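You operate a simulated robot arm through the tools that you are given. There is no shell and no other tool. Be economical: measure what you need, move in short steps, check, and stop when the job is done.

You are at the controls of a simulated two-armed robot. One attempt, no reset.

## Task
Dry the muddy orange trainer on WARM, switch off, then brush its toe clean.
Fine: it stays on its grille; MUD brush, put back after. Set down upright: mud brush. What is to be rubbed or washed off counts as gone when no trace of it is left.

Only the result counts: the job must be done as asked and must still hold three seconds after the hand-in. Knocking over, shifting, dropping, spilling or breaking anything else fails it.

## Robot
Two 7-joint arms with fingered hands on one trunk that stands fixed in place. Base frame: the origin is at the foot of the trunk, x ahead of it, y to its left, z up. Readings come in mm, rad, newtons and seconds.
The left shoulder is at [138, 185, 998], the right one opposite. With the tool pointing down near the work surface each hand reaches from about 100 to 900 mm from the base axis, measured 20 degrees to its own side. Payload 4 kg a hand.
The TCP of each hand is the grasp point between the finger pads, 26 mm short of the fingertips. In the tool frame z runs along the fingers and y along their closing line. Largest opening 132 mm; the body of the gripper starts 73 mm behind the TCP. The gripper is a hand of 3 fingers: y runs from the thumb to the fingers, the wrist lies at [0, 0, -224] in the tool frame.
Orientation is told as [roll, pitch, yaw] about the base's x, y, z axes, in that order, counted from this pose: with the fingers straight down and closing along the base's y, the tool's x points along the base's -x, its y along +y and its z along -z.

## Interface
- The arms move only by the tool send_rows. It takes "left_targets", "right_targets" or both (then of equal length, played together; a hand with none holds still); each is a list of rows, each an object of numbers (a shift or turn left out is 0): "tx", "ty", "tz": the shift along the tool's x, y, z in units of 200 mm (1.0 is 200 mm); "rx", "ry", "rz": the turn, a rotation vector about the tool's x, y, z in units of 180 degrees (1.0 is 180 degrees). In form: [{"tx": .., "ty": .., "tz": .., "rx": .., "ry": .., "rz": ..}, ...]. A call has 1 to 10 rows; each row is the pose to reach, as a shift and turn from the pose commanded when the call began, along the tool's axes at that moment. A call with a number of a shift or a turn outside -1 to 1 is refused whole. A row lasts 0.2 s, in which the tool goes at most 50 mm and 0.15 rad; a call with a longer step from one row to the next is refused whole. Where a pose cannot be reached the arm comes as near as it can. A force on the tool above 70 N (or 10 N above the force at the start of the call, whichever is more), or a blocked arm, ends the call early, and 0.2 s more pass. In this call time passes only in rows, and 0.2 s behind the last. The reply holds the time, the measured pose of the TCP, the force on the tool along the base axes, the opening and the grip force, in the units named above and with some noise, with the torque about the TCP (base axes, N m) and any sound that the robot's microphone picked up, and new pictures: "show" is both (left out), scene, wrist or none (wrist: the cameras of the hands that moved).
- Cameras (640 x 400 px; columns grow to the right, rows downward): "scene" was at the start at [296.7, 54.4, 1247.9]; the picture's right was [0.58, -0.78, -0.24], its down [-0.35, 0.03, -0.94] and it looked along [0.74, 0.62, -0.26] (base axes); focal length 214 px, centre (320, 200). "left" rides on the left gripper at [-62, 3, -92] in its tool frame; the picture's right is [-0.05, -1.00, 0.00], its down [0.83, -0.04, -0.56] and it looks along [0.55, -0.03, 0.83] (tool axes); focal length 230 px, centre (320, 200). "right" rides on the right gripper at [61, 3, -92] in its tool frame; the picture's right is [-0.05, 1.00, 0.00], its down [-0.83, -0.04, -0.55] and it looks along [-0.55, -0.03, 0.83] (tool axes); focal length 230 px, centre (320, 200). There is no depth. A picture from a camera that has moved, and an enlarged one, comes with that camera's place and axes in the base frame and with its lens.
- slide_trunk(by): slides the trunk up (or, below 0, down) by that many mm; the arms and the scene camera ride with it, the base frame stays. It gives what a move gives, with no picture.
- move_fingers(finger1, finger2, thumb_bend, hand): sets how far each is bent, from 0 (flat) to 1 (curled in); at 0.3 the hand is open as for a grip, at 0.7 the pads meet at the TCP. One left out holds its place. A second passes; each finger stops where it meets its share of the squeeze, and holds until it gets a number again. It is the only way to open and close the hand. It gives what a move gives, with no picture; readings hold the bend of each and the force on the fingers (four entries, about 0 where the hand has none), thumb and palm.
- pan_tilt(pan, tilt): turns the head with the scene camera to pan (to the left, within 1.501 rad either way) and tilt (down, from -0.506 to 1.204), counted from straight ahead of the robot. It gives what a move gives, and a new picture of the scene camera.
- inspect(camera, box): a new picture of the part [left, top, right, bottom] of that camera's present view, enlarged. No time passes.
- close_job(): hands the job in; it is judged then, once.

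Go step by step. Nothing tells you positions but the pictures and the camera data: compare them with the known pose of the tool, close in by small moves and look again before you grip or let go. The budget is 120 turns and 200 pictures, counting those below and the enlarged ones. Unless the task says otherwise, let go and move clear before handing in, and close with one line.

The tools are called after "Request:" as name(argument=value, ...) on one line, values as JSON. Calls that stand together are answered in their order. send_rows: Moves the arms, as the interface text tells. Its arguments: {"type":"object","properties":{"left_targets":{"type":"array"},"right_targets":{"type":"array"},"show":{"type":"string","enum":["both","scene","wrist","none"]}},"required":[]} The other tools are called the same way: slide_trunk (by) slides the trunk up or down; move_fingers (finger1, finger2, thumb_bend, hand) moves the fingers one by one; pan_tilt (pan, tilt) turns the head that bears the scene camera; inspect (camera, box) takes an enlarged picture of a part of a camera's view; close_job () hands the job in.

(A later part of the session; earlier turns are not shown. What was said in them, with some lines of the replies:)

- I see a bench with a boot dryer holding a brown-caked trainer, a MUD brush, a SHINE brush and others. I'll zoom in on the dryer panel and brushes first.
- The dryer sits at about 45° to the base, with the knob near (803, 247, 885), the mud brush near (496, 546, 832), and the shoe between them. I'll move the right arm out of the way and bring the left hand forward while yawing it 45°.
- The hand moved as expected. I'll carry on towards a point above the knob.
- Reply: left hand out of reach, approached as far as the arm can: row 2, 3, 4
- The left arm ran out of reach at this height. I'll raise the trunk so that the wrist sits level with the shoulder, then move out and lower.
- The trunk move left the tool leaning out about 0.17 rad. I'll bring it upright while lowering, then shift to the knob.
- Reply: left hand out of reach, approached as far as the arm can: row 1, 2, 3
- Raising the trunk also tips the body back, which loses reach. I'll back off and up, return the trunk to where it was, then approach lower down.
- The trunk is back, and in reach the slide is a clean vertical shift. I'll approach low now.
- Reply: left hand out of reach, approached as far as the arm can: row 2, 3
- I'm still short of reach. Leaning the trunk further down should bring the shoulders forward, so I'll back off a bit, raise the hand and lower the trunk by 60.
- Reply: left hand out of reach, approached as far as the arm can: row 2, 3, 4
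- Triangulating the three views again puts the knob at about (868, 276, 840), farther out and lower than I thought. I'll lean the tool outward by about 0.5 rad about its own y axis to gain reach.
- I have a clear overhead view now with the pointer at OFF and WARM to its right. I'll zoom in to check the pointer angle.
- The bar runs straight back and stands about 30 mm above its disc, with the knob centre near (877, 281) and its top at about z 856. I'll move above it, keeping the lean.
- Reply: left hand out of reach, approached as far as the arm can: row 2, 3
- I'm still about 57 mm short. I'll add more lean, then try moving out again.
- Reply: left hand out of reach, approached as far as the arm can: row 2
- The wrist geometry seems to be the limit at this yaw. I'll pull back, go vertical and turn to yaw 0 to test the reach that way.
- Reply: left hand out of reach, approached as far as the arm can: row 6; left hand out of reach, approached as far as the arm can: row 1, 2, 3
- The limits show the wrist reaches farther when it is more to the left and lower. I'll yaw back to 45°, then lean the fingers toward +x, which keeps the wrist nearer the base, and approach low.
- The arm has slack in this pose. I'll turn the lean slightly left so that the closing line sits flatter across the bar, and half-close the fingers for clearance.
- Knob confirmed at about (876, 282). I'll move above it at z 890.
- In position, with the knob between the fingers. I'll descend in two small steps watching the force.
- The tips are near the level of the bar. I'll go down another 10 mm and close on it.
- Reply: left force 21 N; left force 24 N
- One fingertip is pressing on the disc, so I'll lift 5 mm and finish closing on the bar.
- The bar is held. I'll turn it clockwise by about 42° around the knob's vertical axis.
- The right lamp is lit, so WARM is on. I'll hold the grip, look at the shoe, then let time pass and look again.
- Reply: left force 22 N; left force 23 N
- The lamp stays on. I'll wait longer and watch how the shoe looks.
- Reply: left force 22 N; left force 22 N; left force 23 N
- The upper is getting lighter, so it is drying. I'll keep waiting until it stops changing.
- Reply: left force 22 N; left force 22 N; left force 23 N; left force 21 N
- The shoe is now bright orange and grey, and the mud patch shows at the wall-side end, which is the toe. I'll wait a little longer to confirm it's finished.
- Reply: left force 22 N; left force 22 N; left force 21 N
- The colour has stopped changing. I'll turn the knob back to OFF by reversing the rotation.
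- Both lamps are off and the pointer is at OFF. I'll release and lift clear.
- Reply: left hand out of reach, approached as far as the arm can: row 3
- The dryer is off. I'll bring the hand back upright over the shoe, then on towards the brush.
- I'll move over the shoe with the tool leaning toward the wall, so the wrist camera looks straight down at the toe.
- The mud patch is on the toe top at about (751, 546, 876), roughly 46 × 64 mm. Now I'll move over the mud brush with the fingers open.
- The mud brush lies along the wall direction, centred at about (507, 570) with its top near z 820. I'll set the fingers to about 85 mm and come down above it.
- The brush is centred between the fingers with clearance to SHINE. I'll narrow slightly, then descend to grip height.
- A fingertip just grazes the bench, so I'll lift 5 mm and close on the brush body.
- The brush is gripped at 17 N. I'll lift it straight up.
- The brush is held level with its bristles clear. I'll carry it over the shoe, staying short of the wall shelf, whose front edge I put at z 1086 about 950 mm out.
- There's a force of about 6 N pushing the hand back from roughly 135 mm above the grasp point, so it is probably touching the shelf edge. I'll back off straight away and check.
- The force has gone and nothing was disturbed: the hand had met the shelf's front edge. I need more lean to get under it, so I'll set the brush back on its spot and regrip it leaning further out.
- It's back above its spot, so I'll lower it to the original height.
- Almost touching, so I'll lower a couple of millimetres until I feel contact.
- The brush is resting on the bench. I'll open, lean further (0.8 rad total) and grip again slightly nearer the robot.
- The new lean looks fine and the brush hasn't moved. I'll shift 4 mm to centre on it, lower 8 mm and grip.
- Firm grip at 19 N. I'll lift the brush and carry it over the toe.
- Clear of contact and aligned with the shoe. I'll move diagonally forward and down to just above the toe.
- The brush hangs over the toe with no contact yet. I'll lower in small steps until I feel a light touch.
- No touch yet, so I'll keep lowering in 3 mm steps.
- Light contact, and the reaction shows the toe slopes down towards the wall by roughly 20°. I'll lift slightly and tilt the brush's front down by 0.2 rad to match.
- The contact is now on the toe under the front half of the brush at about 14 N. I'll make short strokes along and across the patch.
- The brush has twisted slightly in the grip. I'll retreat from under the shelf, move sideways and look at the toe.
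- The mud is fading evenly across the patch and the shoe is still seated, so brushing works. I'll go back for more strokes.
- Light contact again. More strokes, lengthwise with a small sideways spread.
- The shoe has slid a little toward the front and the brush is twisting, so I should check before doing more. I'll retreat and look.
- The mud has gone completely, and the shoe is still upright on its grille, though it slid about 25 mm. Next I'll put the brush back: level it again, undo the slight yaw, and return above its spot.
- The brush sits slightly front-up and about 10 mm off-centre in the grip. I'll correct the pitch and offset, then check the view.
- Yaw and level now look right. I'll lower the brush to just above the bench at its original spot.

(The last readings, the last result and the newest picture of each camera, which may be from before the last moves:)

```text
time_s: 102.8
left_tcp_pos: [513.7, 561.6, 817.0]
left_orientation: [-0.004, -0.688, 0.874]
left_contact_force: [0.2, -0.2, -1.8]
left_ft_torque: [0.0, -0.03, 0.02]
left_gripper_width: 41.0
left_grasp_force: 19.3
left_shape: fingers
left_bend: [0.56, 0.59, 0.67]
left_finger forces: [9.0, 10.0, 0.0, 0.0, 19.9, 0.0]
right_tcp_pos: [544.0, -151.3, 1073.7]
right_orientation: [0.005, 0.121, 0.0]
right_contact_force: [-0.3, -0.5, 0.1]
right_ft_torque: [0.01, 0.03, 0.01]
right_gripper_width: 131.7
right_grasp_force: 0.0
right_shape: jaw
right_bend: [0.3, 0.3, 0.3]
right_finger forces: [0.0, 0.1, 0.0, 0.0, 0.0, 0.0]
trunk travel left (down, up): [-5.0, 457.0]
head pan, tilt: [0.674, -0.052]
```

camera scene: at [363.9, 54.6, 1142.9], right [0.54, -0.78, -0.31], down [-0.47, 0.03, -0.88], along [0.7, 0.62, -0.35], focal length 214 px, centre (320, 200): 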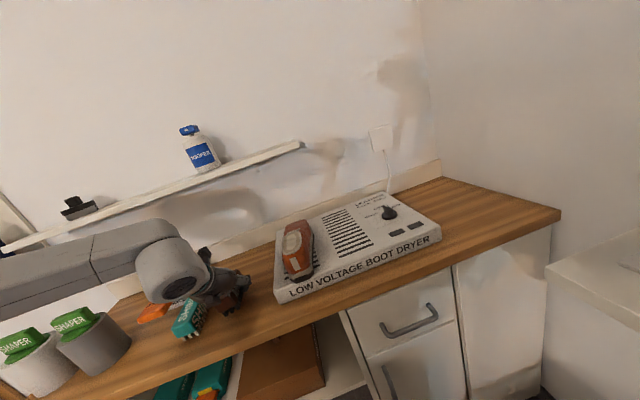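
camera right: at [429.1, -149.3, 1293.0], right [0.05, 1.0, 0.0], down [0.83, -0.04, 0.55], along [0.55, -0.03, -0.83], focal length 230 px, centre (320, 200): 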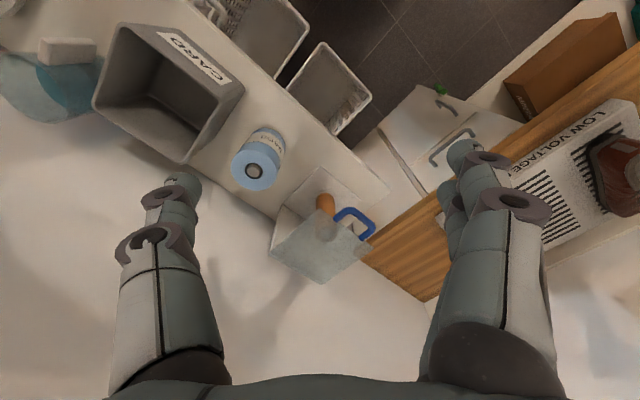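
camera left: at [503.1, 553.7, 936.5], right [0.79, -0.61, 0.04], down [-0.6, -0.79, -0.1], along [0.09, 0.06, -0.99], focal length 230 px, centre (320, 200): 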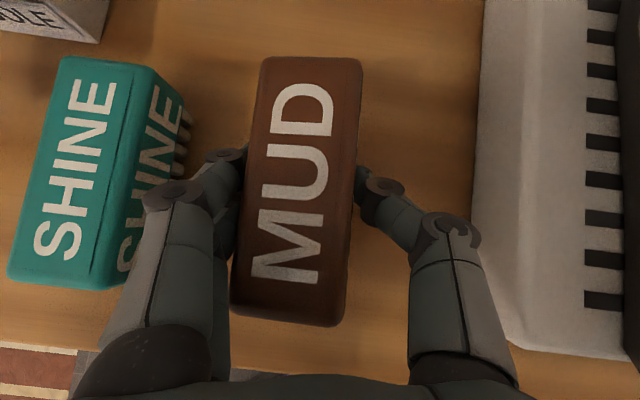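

Request:
send_rows(left_targets=[{"tx": 0.0095, "tz": 0.0116}], show="none")

Request:
send_rows(left_targets=[{"tx": 0.0065, "tz": 0.008}], show="wrist")

Request:
inspect(camera="scene", box=[200, 260, 280, 340])

```text
time_s: 103.2
left_tcp_pos: [513.7, 561.0, 814.5]
left_orientation: [-0.006, -0.69, 0.879]
left_contact_force: [-0.8, -0.7, -1.3]
left_ft_torque: [-0.01, 0.06, 0.02]
left_gripper_width: 41.2
left_grasp_force: 19.7
left_shape: fingers
left_bend: [0.56, 0.59, 0.67]
left_finger forces: [9.0, 10.7, 0.0, 0.0, 19.9, 0.0]
right_tcp_pos: [544.4, -152.0, 1074.8]
right_orientation: [0.006, 0.121, 0.0]
right_contact_force: [0.9, 0.1, 0.1]
right_ft_torque: [-0.01, 0.0, -0.03]
right_gripper_width: 131.7
right_grasp_force: 0.0
right_shape: jaw
right_bend: [0.3, 0.3, 0.3]
right_finger forces: [0.2, 0.0, 0.0, 0.0, 0.0, 0.0]
trunk travel left (down, up): [-5.0, 457.0]
head pan, tilt: [0.674, -0.052]
```

```text
time_s: 103.6
left_tcp_pos: [513.8, 560.9, 816.4]
left_orientation: [-0.006, -0.694, 0.877]
left_contact_force: [-1.2, -1.2, 10.3]
left_ft_torque: [0.24, 0.29, 0.07]
left_gripper_width: 40.9
left_grasp_force: 26.0
left_shape: fingers
left_bend: [0.56, 0.59, 0.67]
left_finger forces: [8.7, 22.6, 0.0, 0.0, 20.3, 0.1]
right_tcp_pos: [543.2, -152.8, 1075.4]
right_orientation: [0.006, 0.12, 0.002]
right_contact_force: [-1.3, 0.7, -0.1]
right_ft_torque: [0.01, -0.01, -0.01]
right_gripper_width: 132.1
right_grasp_force: 0.1
right_shape: jaw
right_bend: [0.3, 0.3, 0.3]
right_finger forces: [0.1, 0.0, 0.0, 0.1, 0.0, 0.0]
trunk travel left (down, up): [-5.0, 457.0]
head pan, tilt: [0.674, -0.052]
camera left: at [503.1, 553.9, 925.4], right [0.79, -0.61, 0.04], down [-0.6, -0.79, -0.1], along [0.09, 0.06, -0.99], focal length 230 px, centre (320, 200)
```

left: 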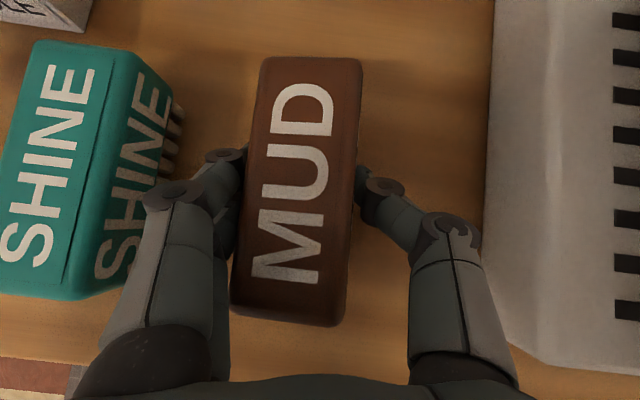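

```text
5.00 times, centred on (240, 300) of scene
camera zoom: at [362.3, 53.4, 1143.9], right [0.54, -0.78, -0.31], down [-0.47, 0.03, -0.88], along [0.7, 0.62, -0.35], focal length 1072 px, centre (720, -300)
```

zoom: 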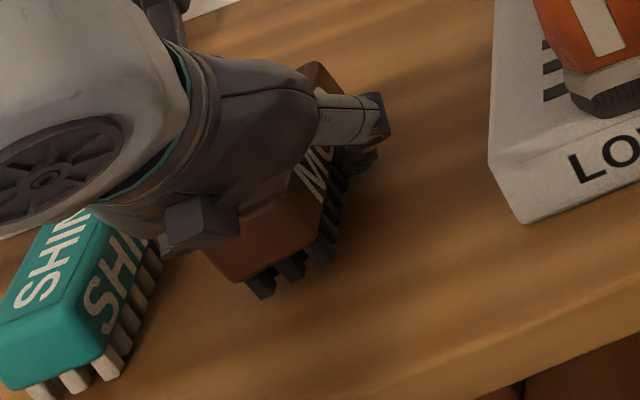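

A fingertip has reached the bench with the brush only millimetres above it. I'll ease up 1 mm and release gently.

Request:
send_rows(left_targets=[{"tx": -0.0045, "tz": -0.0055}], show="none")

Request:
move_fingers(hand="left", finger1=0.54, finger2=0.54, thumb_bend=0.62)

Request:
inspect(camera="left", box=[0, 0, 640, 400])

Request:
inspect(camera="scene", box=[200, 260, 280, 340])

```text
time_s: 104.0
left_tcp_pos: [512.7, 561.4, 815.7]
left_orientation: [-0.004, -0.691, 0.876]
left_contact_force: [1.9, 1.8, 7.2]
left_ft_torque: [0.28, 0.1, -0.08]
left_gripper_width: 41.1
left_grasp_force: 24.2
left_shape: fingers
left_bend: [0.56, 0.59, 0.67]
left_finger forces: [8.7, 19.5, 0.1, 0.0, 20.6, 0.0]
right_tcp_pos: [542.7, -151.9, 1074.2]
right_orientation: [0.005, 0.119, -0.001]
right_contact_force: [0.0, -0.3, -0.8]
right_ft_torque: [0.01, 0.02, 0.0]
right_gripper_width: 131.8
right_grasp_force: 0.1
right_shape: jaw
right_bend: [0.3, 0.3, 0.3]
right_finger forces: [0.1, 0.0, 0.0, 0.1, 0.1, 0.0]
trunk travel left (down, up): [-5.0, 457.0]
head pan, tilt: [0.674, -0.052]
```

```text
time_s: 105.0
left_tcp_pos: [511.3, 560.8, 814.6]
left_orientation: [-0.004, -0.692, 0.876]
left_contact_force: [3.7, 0.1, 10.6]
left_ft_torque: [0.28, 0.12, -0.07]
left_gripper_width: 45.3
left_grasp_force: 7.4
left_shape: fingers
left_bend: [0.53, 0.57, 0.61]
left_finger forces: [0.5, 12.7, 0.0, 0.0, 2.2, 0.1]
right_tcp_pos: [542.5, -150.9, 1073.9]
right_orientation: [0.004, 0.117, -0.001]
right_contact_force: [-0.7, 0.2, 0.2]
right_ft_torque: [0.0, 0.0, 0.04]
right_gripper_width: 131.9
right_grasp_force: 0.1
right_shape: jaw
right_bend: [0.3, 0.3, 0.3]
right_finger forces: [0.0, 0.0, 0.0, 0.0, 0.0, 0.0]
trunk travel left (down, up): [-5.0, 457.0]
head pan, tilt: [0.674, -0.052]
```

```text
1.00 times, centred on (320, 200) of left (not enlarged: the box is as wide or as high as the picture)
camera zoom: at [502.9, 553.6, 925.8], right [0.79, -0.61, 0.04], down [-0.6, -0.79, -0.1], along [0.09, 0.06, -0.99], focal length 230 px, centre (320, 200)
```

zoom: 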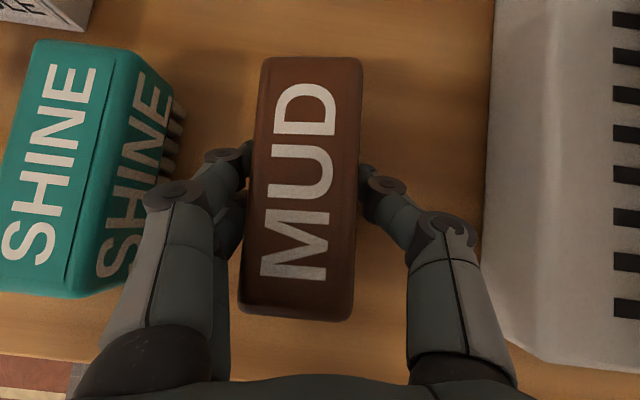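

```text
5.00 times, centred on (240, 300) of scene
camera zoom: at [363.0, 53.5, 1143.4], right [0.54, -0.78, -0.31], down [-0.47, 0.03, -0.88], along [0.7, 0.62, -0.35], focal length 1072 px, centre (720, -300)
```

zoom: 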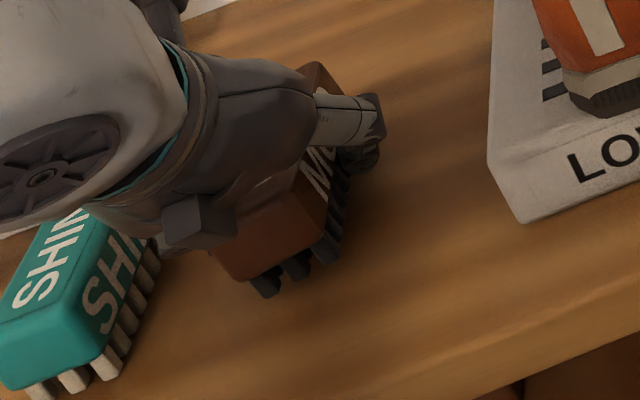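

The brush is settling. I'll open fully to clear it.

Request:
move_fingers(hand="left", finger1=0.5, finger2=0.5, thumb_bend=0.5)

Request:
inspect(camera="left", box=[0, 0, 640, 400])

Request:
inspect(camera="scene", box=[200, 260, 280, 340])

```text
time_s: 106.0
left_tcp_pos: [513.5, 562.0, 814.8]
left_orientation: [-0.003, -0.689, 0.876]
left_contact_force: [4.6, -0.7, 12.1]
left_ft_torque: [0.3, 0.06, -0.14]
left_gripper_width: 67.2
left_grasp_force: 6.2
left_shape: fingers
left_bend: [0.5, 0.57, 0.5]
left_finger forces: [0.0, 11.5, 0.0, 0.0, 0.1, 0.1]
right_tcp_pos: [543.2, -152.0, 1075.3]
right_orientation: [0.006, 0.118, 0.001]
right_contact_force: [0.0, 0.2, -0.1]
right_ft_torque: [-0.03, 0.0, 0.04]
right_gripper_width: 132.2
right_grasp_force: 0.2
right_shape: jaw
right_bend: [0.3, 0.3, 0.3]
right_finger forces: [0.0, 0.0, 0.0, 0.0, 0.0, 0.0]
trunk travel left (down, up): [-5.0, 457.0]
head pan, tilt: [0.674, -0.052]
```

```text
1.00 times, centred on (320, 200) of left (not enlarged: the box is as wide or as high as the picture)
camera zoom: at [502.9, 553.4, 925.8], right [0.79, -0.61, 0.04], down [-0.6, -0.79, -0.1], along [0.09, 0.06, -0.99], focal length 230 px, centre (320, 200)
```

zoom: 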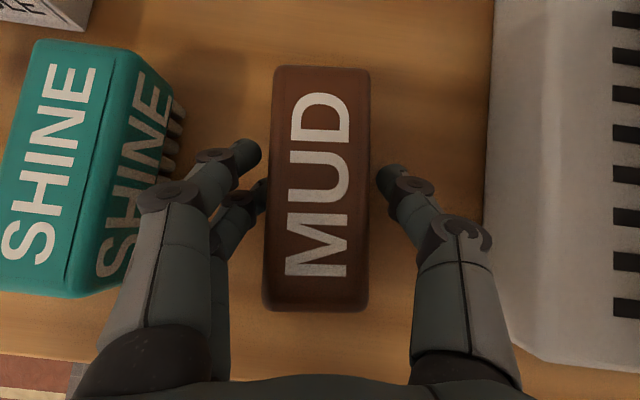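

```text
5.00 times, centred on (240, 300) of scene
camera zoom: at [363.0, 53.4, 1143.4], right [0.54, -0.78, -0.31], down [-0.47, 0.03, -0.88], along [0.7, 0.62, -0.35], focal length 1072 px, centre (720, -300)
```

zoom: 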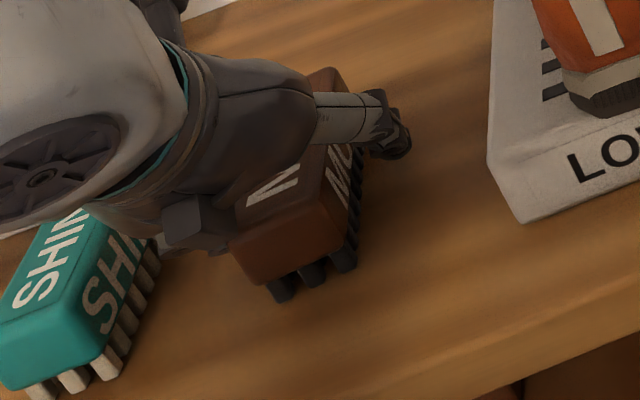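

The brush is standing upright within about 1 cm of its original place. I'll lift straight up and check everything.

Request:
send_rows(left_targets=[{"tx": -0.03, "tz": -0.037}, {"tx": -0.15, "tz": -0.18}, {"tx": -0.28, "tz": -0.34}, {"tx": -0.4, "tz": -0.49}], show="both")

Request:
inspect(camera="scene", box=[150, 210, 350, 340])

```text
time_s: 107.0
left_tcp_pos: [512.3, 560.7, 940.8]
left_orientation: [-0.003, -0.687, 0.876]
left_contact_force: [0.5, -0.2, 0.8]
left_ft_torque: [-0.01, 0.01, -0.03]
left_gripper_width: 67.0
left_grasp_force: 0.0
left_shape: fingers
left_bend: [0.5, 0.5, 0.5]
left_finger forces: [0.0, 0.1, 0.0, 0.0, 0.1, 0.0]
right_tcp_pos: [542.7, -151.5, 1074.8]
right_orientation: [0.007, 0.119, 0.0]
right_contact_force: [0.2, -0.4, 0.3]
right_ft_torque: [0.0, 0.02, -0.02]
right_gripper_width: 132.1
right_grasp_force: 0.1
right_shape: jaw
right_bend: [0.3, 0.3, 0.3]
right_finger forces: [0.0, 0.0, 0.1, 0.1, 0.1, 0.1]
trunk travel left (down, up): [-5.0, 457.0]
head pan, tilt: [0.674, -0.052]
camera scene: at [363.1, 53.9, 1143.3], right [0.54, -0.78, -0.31], down [-0.47, 0.03, -0.88], along [0.7, 0.62, -0.35], focal length 214 px, centre (320, 200)
camera left: at [501.8, 553.7, 1052.1], right [0.79, -0.61, 0.04], down [-0.6, -0.79, -0.1], along [0.09, 0.06, -0.99], focal length 230 px, centre (320, 200)
```

scene: 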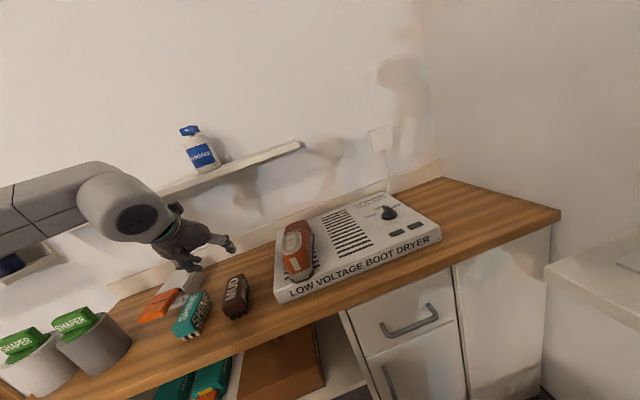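
left: 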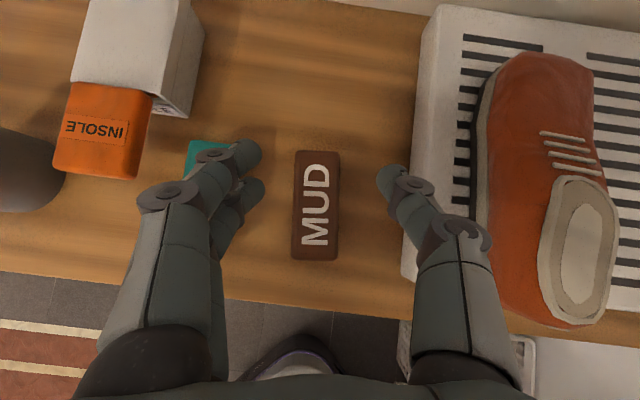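

```text
3.08 times, centred on (250, 275) of scene
camera zoom: at [363.1, 53.9, 1143.3], right [0.54, -0.78, -0.31], down [-0.47, 0.03, -0.88], along [0.7, 0.62, -0.35], focal length 660 px, centre (535, -31)
```

zoom: 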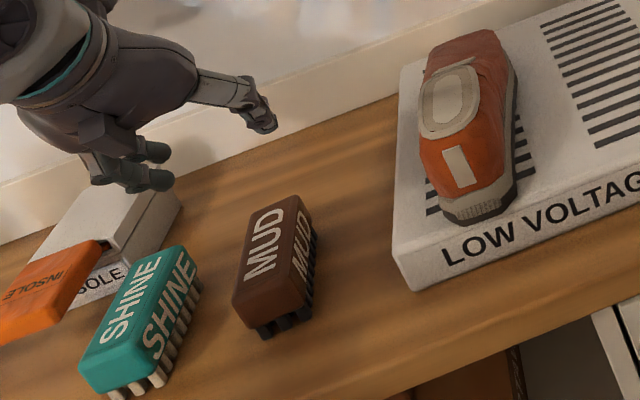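

The brush is upright in place and the dryer is off, but the shoe's heel has crept to the grille's front edge. I'll push it gently back with closed fingertips, first moving in front of the heel.

Request:
send_rows(left_targets=[{"tx": 0.155, "tz": -0.126}, {"tx": 0.31, "tz": -0.252}, {"tx": 0.4625, "tz": -0.378}, {"tx": 0.4625, "ty": -0.21, "tz": -0.378}, {"tx": 0.4625, "ty": -0.42, "tz": -0.378}, {"tx": 0.4625, "ty": -0.63, "tz": -0.378}, {"tx": 0.4625, "ty": -0.845, "tz": -0.378}], show="none")

Request:
move_fingers(hand="left", finger1=0.68, finger2=0.68, thumb_bend=0.68)

Request:
send_rows(left_targets=[{"rx": 0.014, "rz": 0.0245, "ry": -0.018}, {"rx": 0.018, "rz": 0.022, "ry": -0.036}], show="both")

Request:
inspect(camera="scene", box=[230, 190, 360, 320])

```text
time_s: 108.6
left_tcp_pos: [564.7, 358.9, 940.0]
left_orientation: [-0.002, -0.686, 0.877]
left_contact_force: [0.2, 0.1, 0.3]
left_ft_torque: [0.04, -0.03, 0.02]
left_gripper_width: 67.3
left_grasp_force: 0.0
left_shape: fingers
left_bend: [0.5, 0.5, 0.5]
left_finger forces: [0.0, 0.0, 0.0, 0.0, 0.1, 0.1]
right_tcp_pos: [544.8, -152.8, 1072.2]
right_orientation: [0.006, 0.122, 0.0]
right_contact_force: [0.3, -0.3, -0.2]
right_ft_torque: [-0.01, 0.02, 0.0]
right_gripper_width: 131.9
right_grasp_force: 0.1
right_shape: jaw
right_bend: [0.3, 0.3, 0.3]
right_finger forces: [0.0, 0.1, 0.0, 0.0, 0.1, 0.0]
trunk travel left (down, up): [-5.0, 457.0]
head pan, tilt: [0.674, -0.052]
```

```text
time_s: 109.6
left_tcp_pos: [562.3, 358.9, 939.5]
left_orientation: [-0.004, -0.686, 0.878]
left_contact_force: [-0.8, 0.3, 0.5]
left_ft_torque: [0.01, -0.03, 0.01]
left_gripper_width: 11.3
left_grasp_force: 0.1
left_shape: fingers
left_bend: [0.68, 0.68, 0.68]
left_finger forces: [0.0, 0.1, 0.0, 0.0, 0.1, 0.0]
right_tcp_pos: [543.2, -151.5, 1074.0]
right_orientation: [0.004, 0.119, -0.002]
right_contact_force: [0.4, -0.8, -1.0]
right_ft_torque: [-0.03, -0.01, -0.01]
right_gripper_width: 131.7
right_grasp_force: 0.0
right_shape: jaw
right_bend: [0.3, 0.3, 0.3]
right_finger forces: [0.1, 0.0, 0.1, 0.0, 0.1, 0.0]
trunk travel left (down, up): [-5.0, 457.0]
head pan, tilt: [0.674, -0.052]
```

```text
time_s: 110.2
left_tcp_pos: [563.9, 360.5, 939.2]
left_orientation: [0.006, -0.803, 0.782]
left_contact_force: [-0.4, -0.4, -0.5]
left_ft_torque: [0.02, 0.0, -0.05]
left_gripper_width: 11.2
left_grasp_force: 0.2
left_shape: fingers
left_bend: [0.68, 0.68, 0.68]
left_finger forces: [0.1, 0.0, 0.1, 0.1, 0.0, 0.0]
right_tcp_pos: [543.3, -151.7, 1073.6]
right_orientation: [0.005, 0.121, 0.0]
right_contact_force: [-0.3, -0.1, 0.1]
right_ft_torque: [-0.02, 0.0, 0.0]
right_gripper_width: 131.8
right_grasp_force: 0.0
right_shape: jaw
right_bend: [0.3, 0.3, 0.3]
right_finger forces: [0.1, 0.0, 0.0, 0.0, 0.0, 0.1]
trunk travel left (down, up): [-5.0, 457.0]
head pan, tilt: [0.674, -0.052]
camera scene: at [363.5, 53.9, 1143.2], right [0.54, -0.78, -0.31], down [-0.47, 0.03, -0.88], along [0.7, 0.62, -0.35], focal length 214 px, centre (320, 200)
camera left: at [544.6, 344.3, 1048.2], right [0.73, -0.68, 0.03], down [-0.66, -0.72, -0.21], along [0.17, 0.13, -0.98], focal length 230 px, centre (320, 200)
```

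scene: 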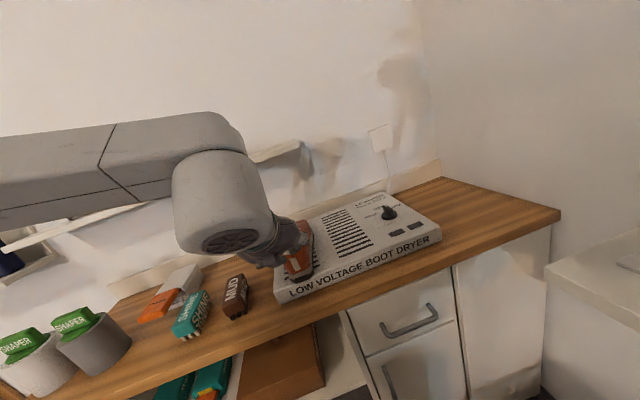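
left: 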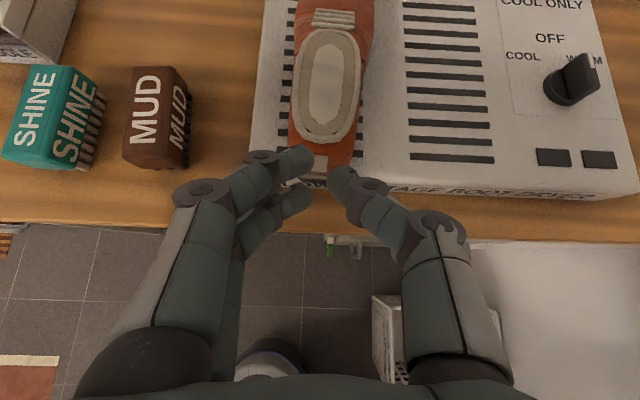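

```text
3.08 times, centred on (295, 255) of scene
camera zoom: at [363.5, 53.9, 1143.2], right [0.54, -0.78, -0.31], down [-0.47, 0.03, -0.88], along [0.7, 0.62, -0.35], focal length 660 px, centre (397, 31)
```

zoom: 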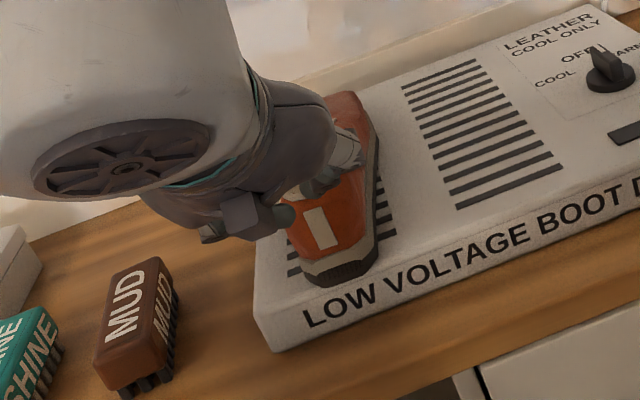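

I'll lower the closed fingertips just in front of the heel.

Request:
send_rows(left_targets=[{"tx": 0.131, "tz": 0.127}, {"tx": 0.262, "tz": 0.254}], show="both")

Request:
inspect(camera="left", box=[220, 0, 440, 240])

```text
time_s: 110.8
left_tcp_pos: [564.5, 362.6, 867.7]
left_orientation: [0.003, -0.8, 0.782]
left_contact_force: [-0.3, 1.1, -0.1]
left_ft_torque: [0.01, 0.0, 0.02]
left_gripper_width: 11.3
left_grasp_force: 0.0
left_shape: fingers
left_bend: [0.68, 0.68, 0.68]
left_finger forces: [0.1, 0.0, 0.1, 0.1, 0.0, 0.1]
right_tcp_pos: [544.8, -150.9, 1074.3]
right_orientation: [0.004, 0.119, 0.001]
right_contact_force: [-0.3, 0.6, 0.7]
right_ft_torque: [0.01, -0.01, 0.01]
right_gripper_width: 131.9
right_grasp_force: 0.1
right_shape: jaw
right_bend: [0.3, 0.3, 0.3]
right_finger forces: [0.0, 0.1, 0.0, 0.1, 0.0, 0.0]
trunk travel left (down, up): [-5.0, 457.0]
head pan, tilt: [0.674, -0.052]
camera scene: at [364.0, 54.5, 1142.8], right [0.54, -0.78, -0.31], down [-0.47, 0.03, -0.88], along [0.7, 0.62, -0.35], focal length 214 px, centre (320, 200)
camera left: at [545.9, 346.6, 976.7], right [0.73, -0.68, 0.03], down [-0.66, -0.72, -0.21], along [0.17, 0.13, -0.98], focal length 230 px, centre (320, 200)
```

scene: 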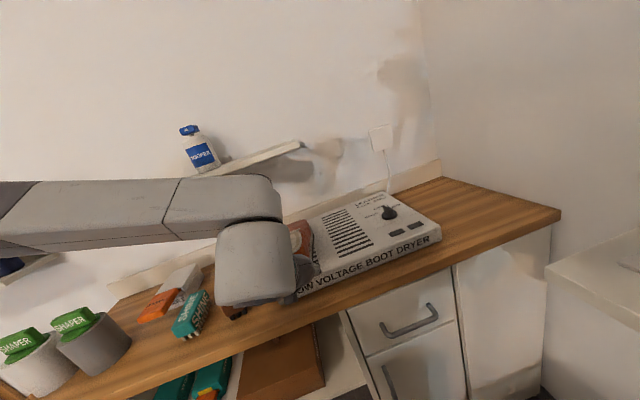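
left: 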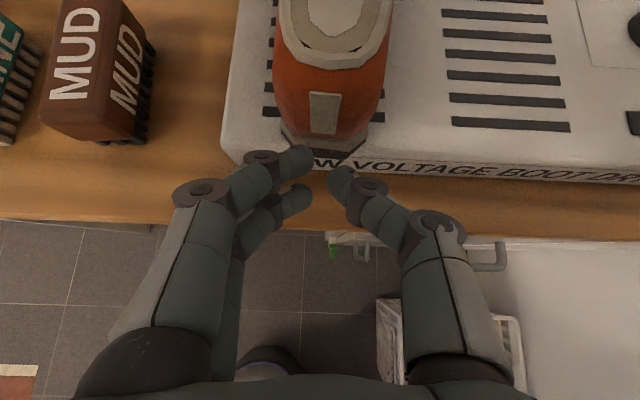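

```text
1.67 times, centred on (330, 120) of left
camera zoom: at [545.9, 346.6, 976.7], right [0.73, -0.68, 0.03], down [-0.66, -0.72, -0.21], along [0.17, 0.13, -0.98], focal length 384 px, centre (303, 333)
```

zoom: 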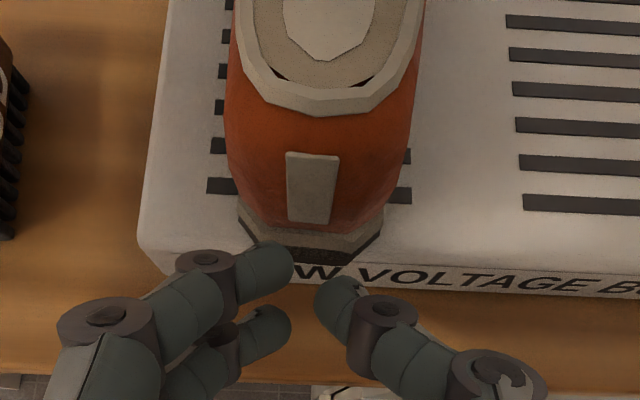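

The heel is about 26 mm past the last slot. I'll push slowly along the shoe's axis in small steps.

Request:
send_rows(left_targets=[{"tx": 0.0215, "tz": 0.021}, {"tx": -0.007, "tz": 0.05}, {"tx": -0.035, "tz": 0.079}, {"tx": -0.063, "tz": 0.108}], show="wrist")

```text
time_s: 111.8
left_tcp_pos: [583.4, 378.9, 861.9]
left_orientation: [0.003, -0.804, 0.782]
left_contact_force: [-0.8, -0.7, -0.5]
left_ft_torque: [-0.02, 0.04, 0.02]
left_gripper_width: 10.9
left_grasp_force: 0.6
left_shape: fingers
left_bend: [0.68, 0.68, 0.68]
left_finger forces: [1.3, 0.0, 0.0, 0.0, 0.0, 0.0]
right_tcp_pos: [543.0, -150.7, 1074.1]
right_orientation: [0.007, 0.121, -0.001]
right_contact_force: [0.0, 0.5, 0.0]
right_ft_torque: [0.0, 0.02, 0.0]
right_gripper_width: 132.0
right_grasp_force: 0.1
right_shape: jaw
right_bend: [0.3, 0.3, 0.3]
right_finger forces: [0.0, 0.0, 0.0, 0.0, 0.0, 0.0]
trunk travel left (down, up): [-5.0, 457.0]
head pan, tilt: [0.674, -0.052]
camera left: at [564.1, 362.6, 971.0], right [0.73, -0.68, 0.03], down [-0.66, -0.72, -0.21], along [0.17, 0.13, -0.98], focal length 230 px, centre (320, 200)
```

left: 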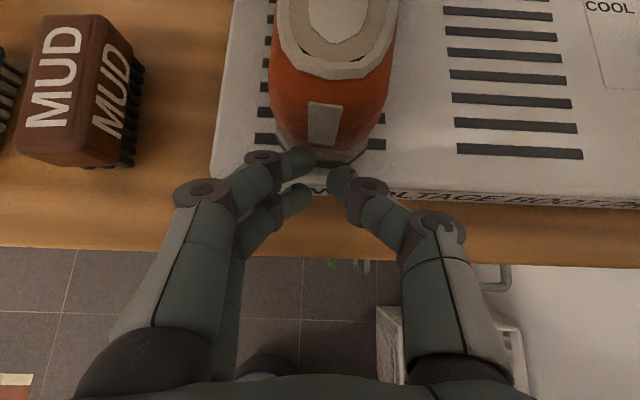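

Contact has just begun. I'll push about 30 mm more.

Request:
send_rows(left_targets=[{"tx": -0.026, "tz": 0.027}, {"tx": -0.052, "tz": 0.054}, {"tx": -0.078, "tz": 0.081}, {"tx": -0.1045, "tz": 0.1075}], show="wrist")

Request:
inspect(camera="left", box=[220, 0, 440, 240])

```text
time_s: 112.8
left_tcp_pos: [605.7, 401.7, 861.6]
left_orientation: [0.003, -0.8, 0.783]
left_contact_force: [-1.2, -0.7, -1.0]
left_ft_torque: [-0.01, 0.0, 0.0]
left_gripper_width: 10.7
left_grasp_force: 0.8
left_shape: fingers
left_bend: [0.68, 0.68, 0.68]
left_finger forces: [1.1, 0.1, 0.0, 0.0, 0.0, 0.0]
right_tcp_pos: [542.7, -151.3, 1074.4]
right_orientation: [0.005, 0.122, 0.0]
right_contact_force: [-0.4, -0.6, 0.5]
right_ft_torque: [-0.01, 0.0, -0.03]
right_gripper_width: 132.0
right_grasp_force: 0.1
right_shape: jaw
right_bend: [0.3, 0.3, 0.3]
right_finger forces: [0.0, 0.0, 0.0, 0.0, 0.1, 0.0]
trunk travel left (down, up): [-5.0, 457.0]
head pan, tilt: [0.674, -0.052]
camera left: at [585.7, 385.3, 970.0], right [0.73, -0.68, 0.04], down [-0.66, -0.72, -0.21], along [0.17, 0.13, -0.98], focal length 230 px, centre (320, 200)
```

left: 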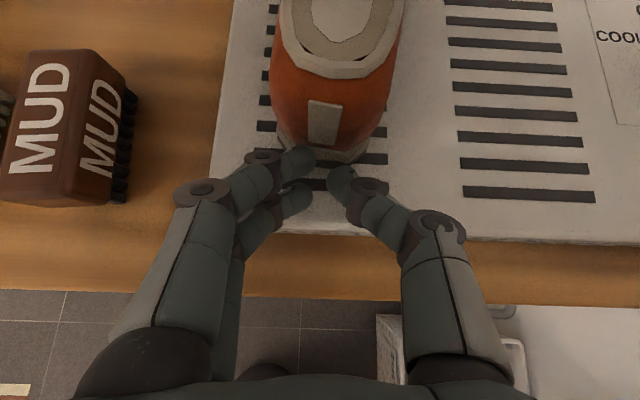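

```text
1.67 times, centred on (330, 120) of left
camera zoom: at [585.7, 385.3, 970.0], right [0.73, -0.68, 0.04], down [-0.66, -0.72, -0.21], along [0.17, 0.13, -0.98], focal length 384 px, centre (303, 333)
```

zoom: 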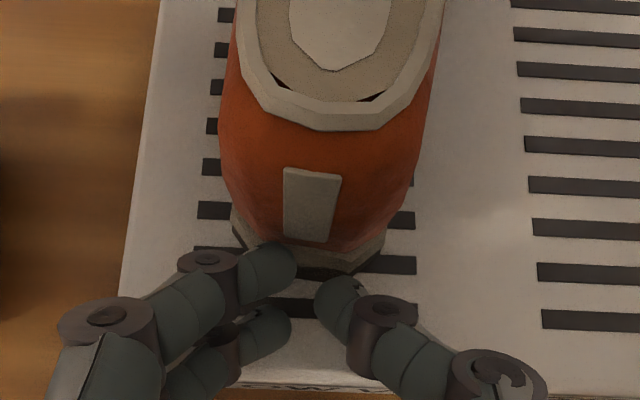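

The shoe is back where it began, with one slot showing in front of the heel. I'll withdraw, rise and check the final state.

Request:
send_rows(left_targets=[{"tx": 0.1, "tz": -0.105}, {"tx": 0.209, "tz": -0.215}, {"tx": 0.08, "tz": -0.34}, {"tx": -0.07, "tz": -0.48}, {"tx": -0.22, "tz": -0.63}, {"tx": -0.22, "ty": 0.22, "tz": -0.63}, {"tx": -0.22, "ty": 0.44, "tz": -0.63}, {"tx": -0.22, "ty": 0.66, "tz": -0.63}], show="both")

Request:
inspect(camera="scene", box=[250, 170, 450, 310])

Request:
inspect(camera="left", box=[340, 0, 560, 180])

```text
time_s: 114.6
left_tcp_pos: [468.7, 449.1, 982.8]
left_orientation: [0.003, -0.801, 0.782]
left_contact_force: [-0.1, 0.5, 0.1]
left_ft_torque: [-0.03, -0.01, 0.01]
left_gripper_width: 11.0
left_grasp_force: 0.1
left_shape: fingers
left_bend: [0.68, 0.68, 0.68]
left_finger forces: [0.0, 0.0, 0.0, 0.0, 0.0, 0.1]
right_tcp_pos: [542.8, -151.4, 1075.5]
right_orientation: [0.004, 0.118, 0.0]
right_contact_force: [-1.1, 0.1, -0.8]
right_ft_torque: [0.0, -0.01, 0.01]
right_gripper_width: 131.9
right_grasp_force: 0.0
right_shape: jaw
right_bend: [0.3, 0.3, 0.3]
right_finger forces: [0.0, 0.0, 0.1, 0.0, 0.1, 0.1]
trunk travel left (down, up): [-5.0, 457.0]
head pan, tilt: [0.674, -0.052]
camera scene: at [362.4, 54.8, 1143.7], right [0.54, -0.78, -0.31], down [-0.47, 0.03, -0.88], along [0.7, 0.62, -0.35], focal length 214 px, centre (320, 200)
camera left: at [449.0, 433.6, 1091.7], right [0.73, -0.68, 0.03], down [-0.66, -0.72, -0.21], along [0.17, 0.13, -0.98], focal length 230 px, centre (320, 200)
```

scene: 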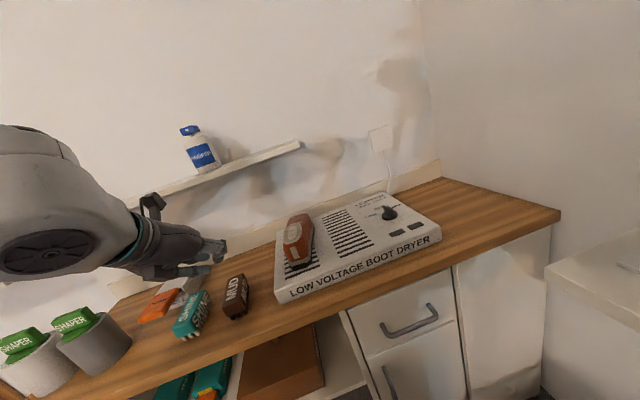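
left: 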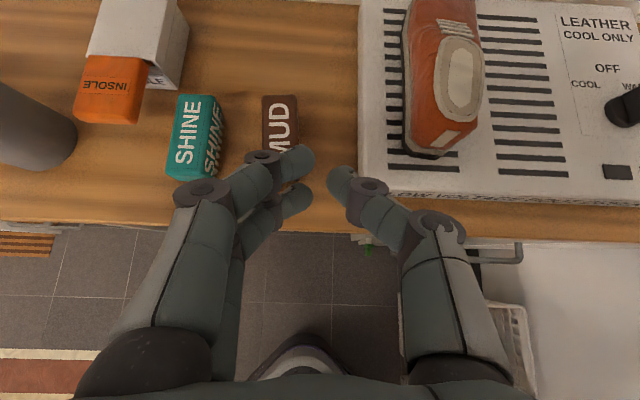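

```text
2.86 times, centred on (350, 240) of scene
camera zoom: at [362.4, 54.8, 1143.7], right [0.54, -0.78, -0.31], down [-0.47, 0.03, -0.88], along [0.7, 0.62, -0.35], focal length 613 px, centre (234, 86)
```

zoom: 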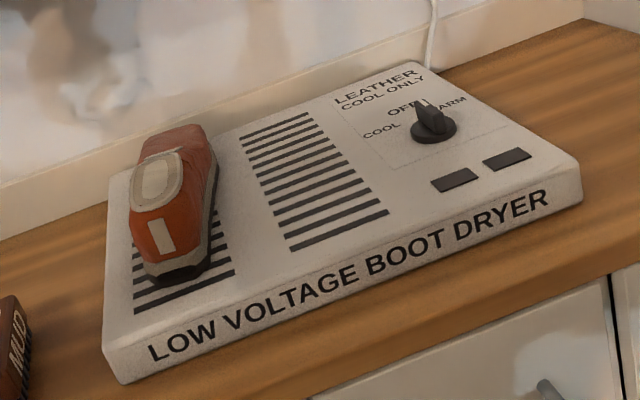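

```text
2.22 times, centred on (450, 90) of left
camera zoom: at [449.0, 433.6, 1091.7], right [0.73, -0.68, 0.03], down [-0.66, -0.72, -0.21], along [0.17, 0.13, -0.98], focal length 511 px, centre (31, 444)
```

zoom: 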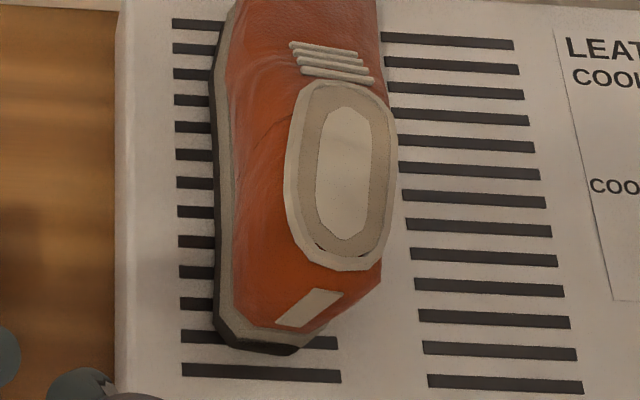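

Everything is in place. One last close look at the toe for any trace of mud.

Request:
inspect(camera="scene", box=[275, 205, 325, 255])

```text
8.00 times, centred on (300, 230) of scene
camera zoom: at [362.4, 54.8, 1143.7], right [0.54, -0.78, -0.31], down [-0.47, 0.03, -0.88], along [0.7, 0.62, -0.35], focal length 1716 px, centre (480, -40)
```

zoom: 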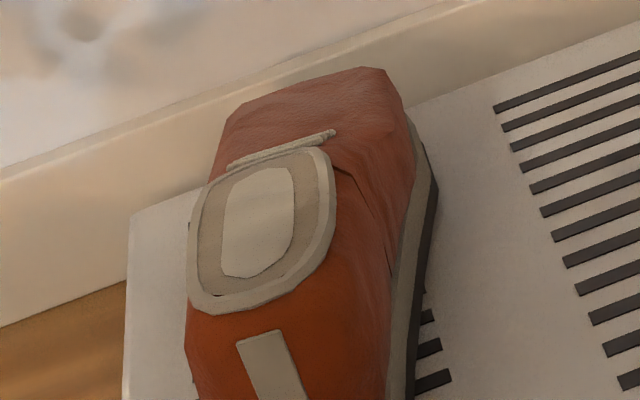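

The toe shows no trace of mud, the dryer is off, the brush stands upright and the hand is clear. I'm handing in.

Request:
close_job()

```text
The job is handed in.
```

I dried the orange trainer on WARM, switched the dryer off, and brushed the toe with the MUD brush until no mud showed. During brushing the shoe slid about 4 cm along its grille, so I pushed it back to about where it started. The hand also briefly touched the wall shelf, and nothing moved. The brush stands upright about 1 cm from its original spot.
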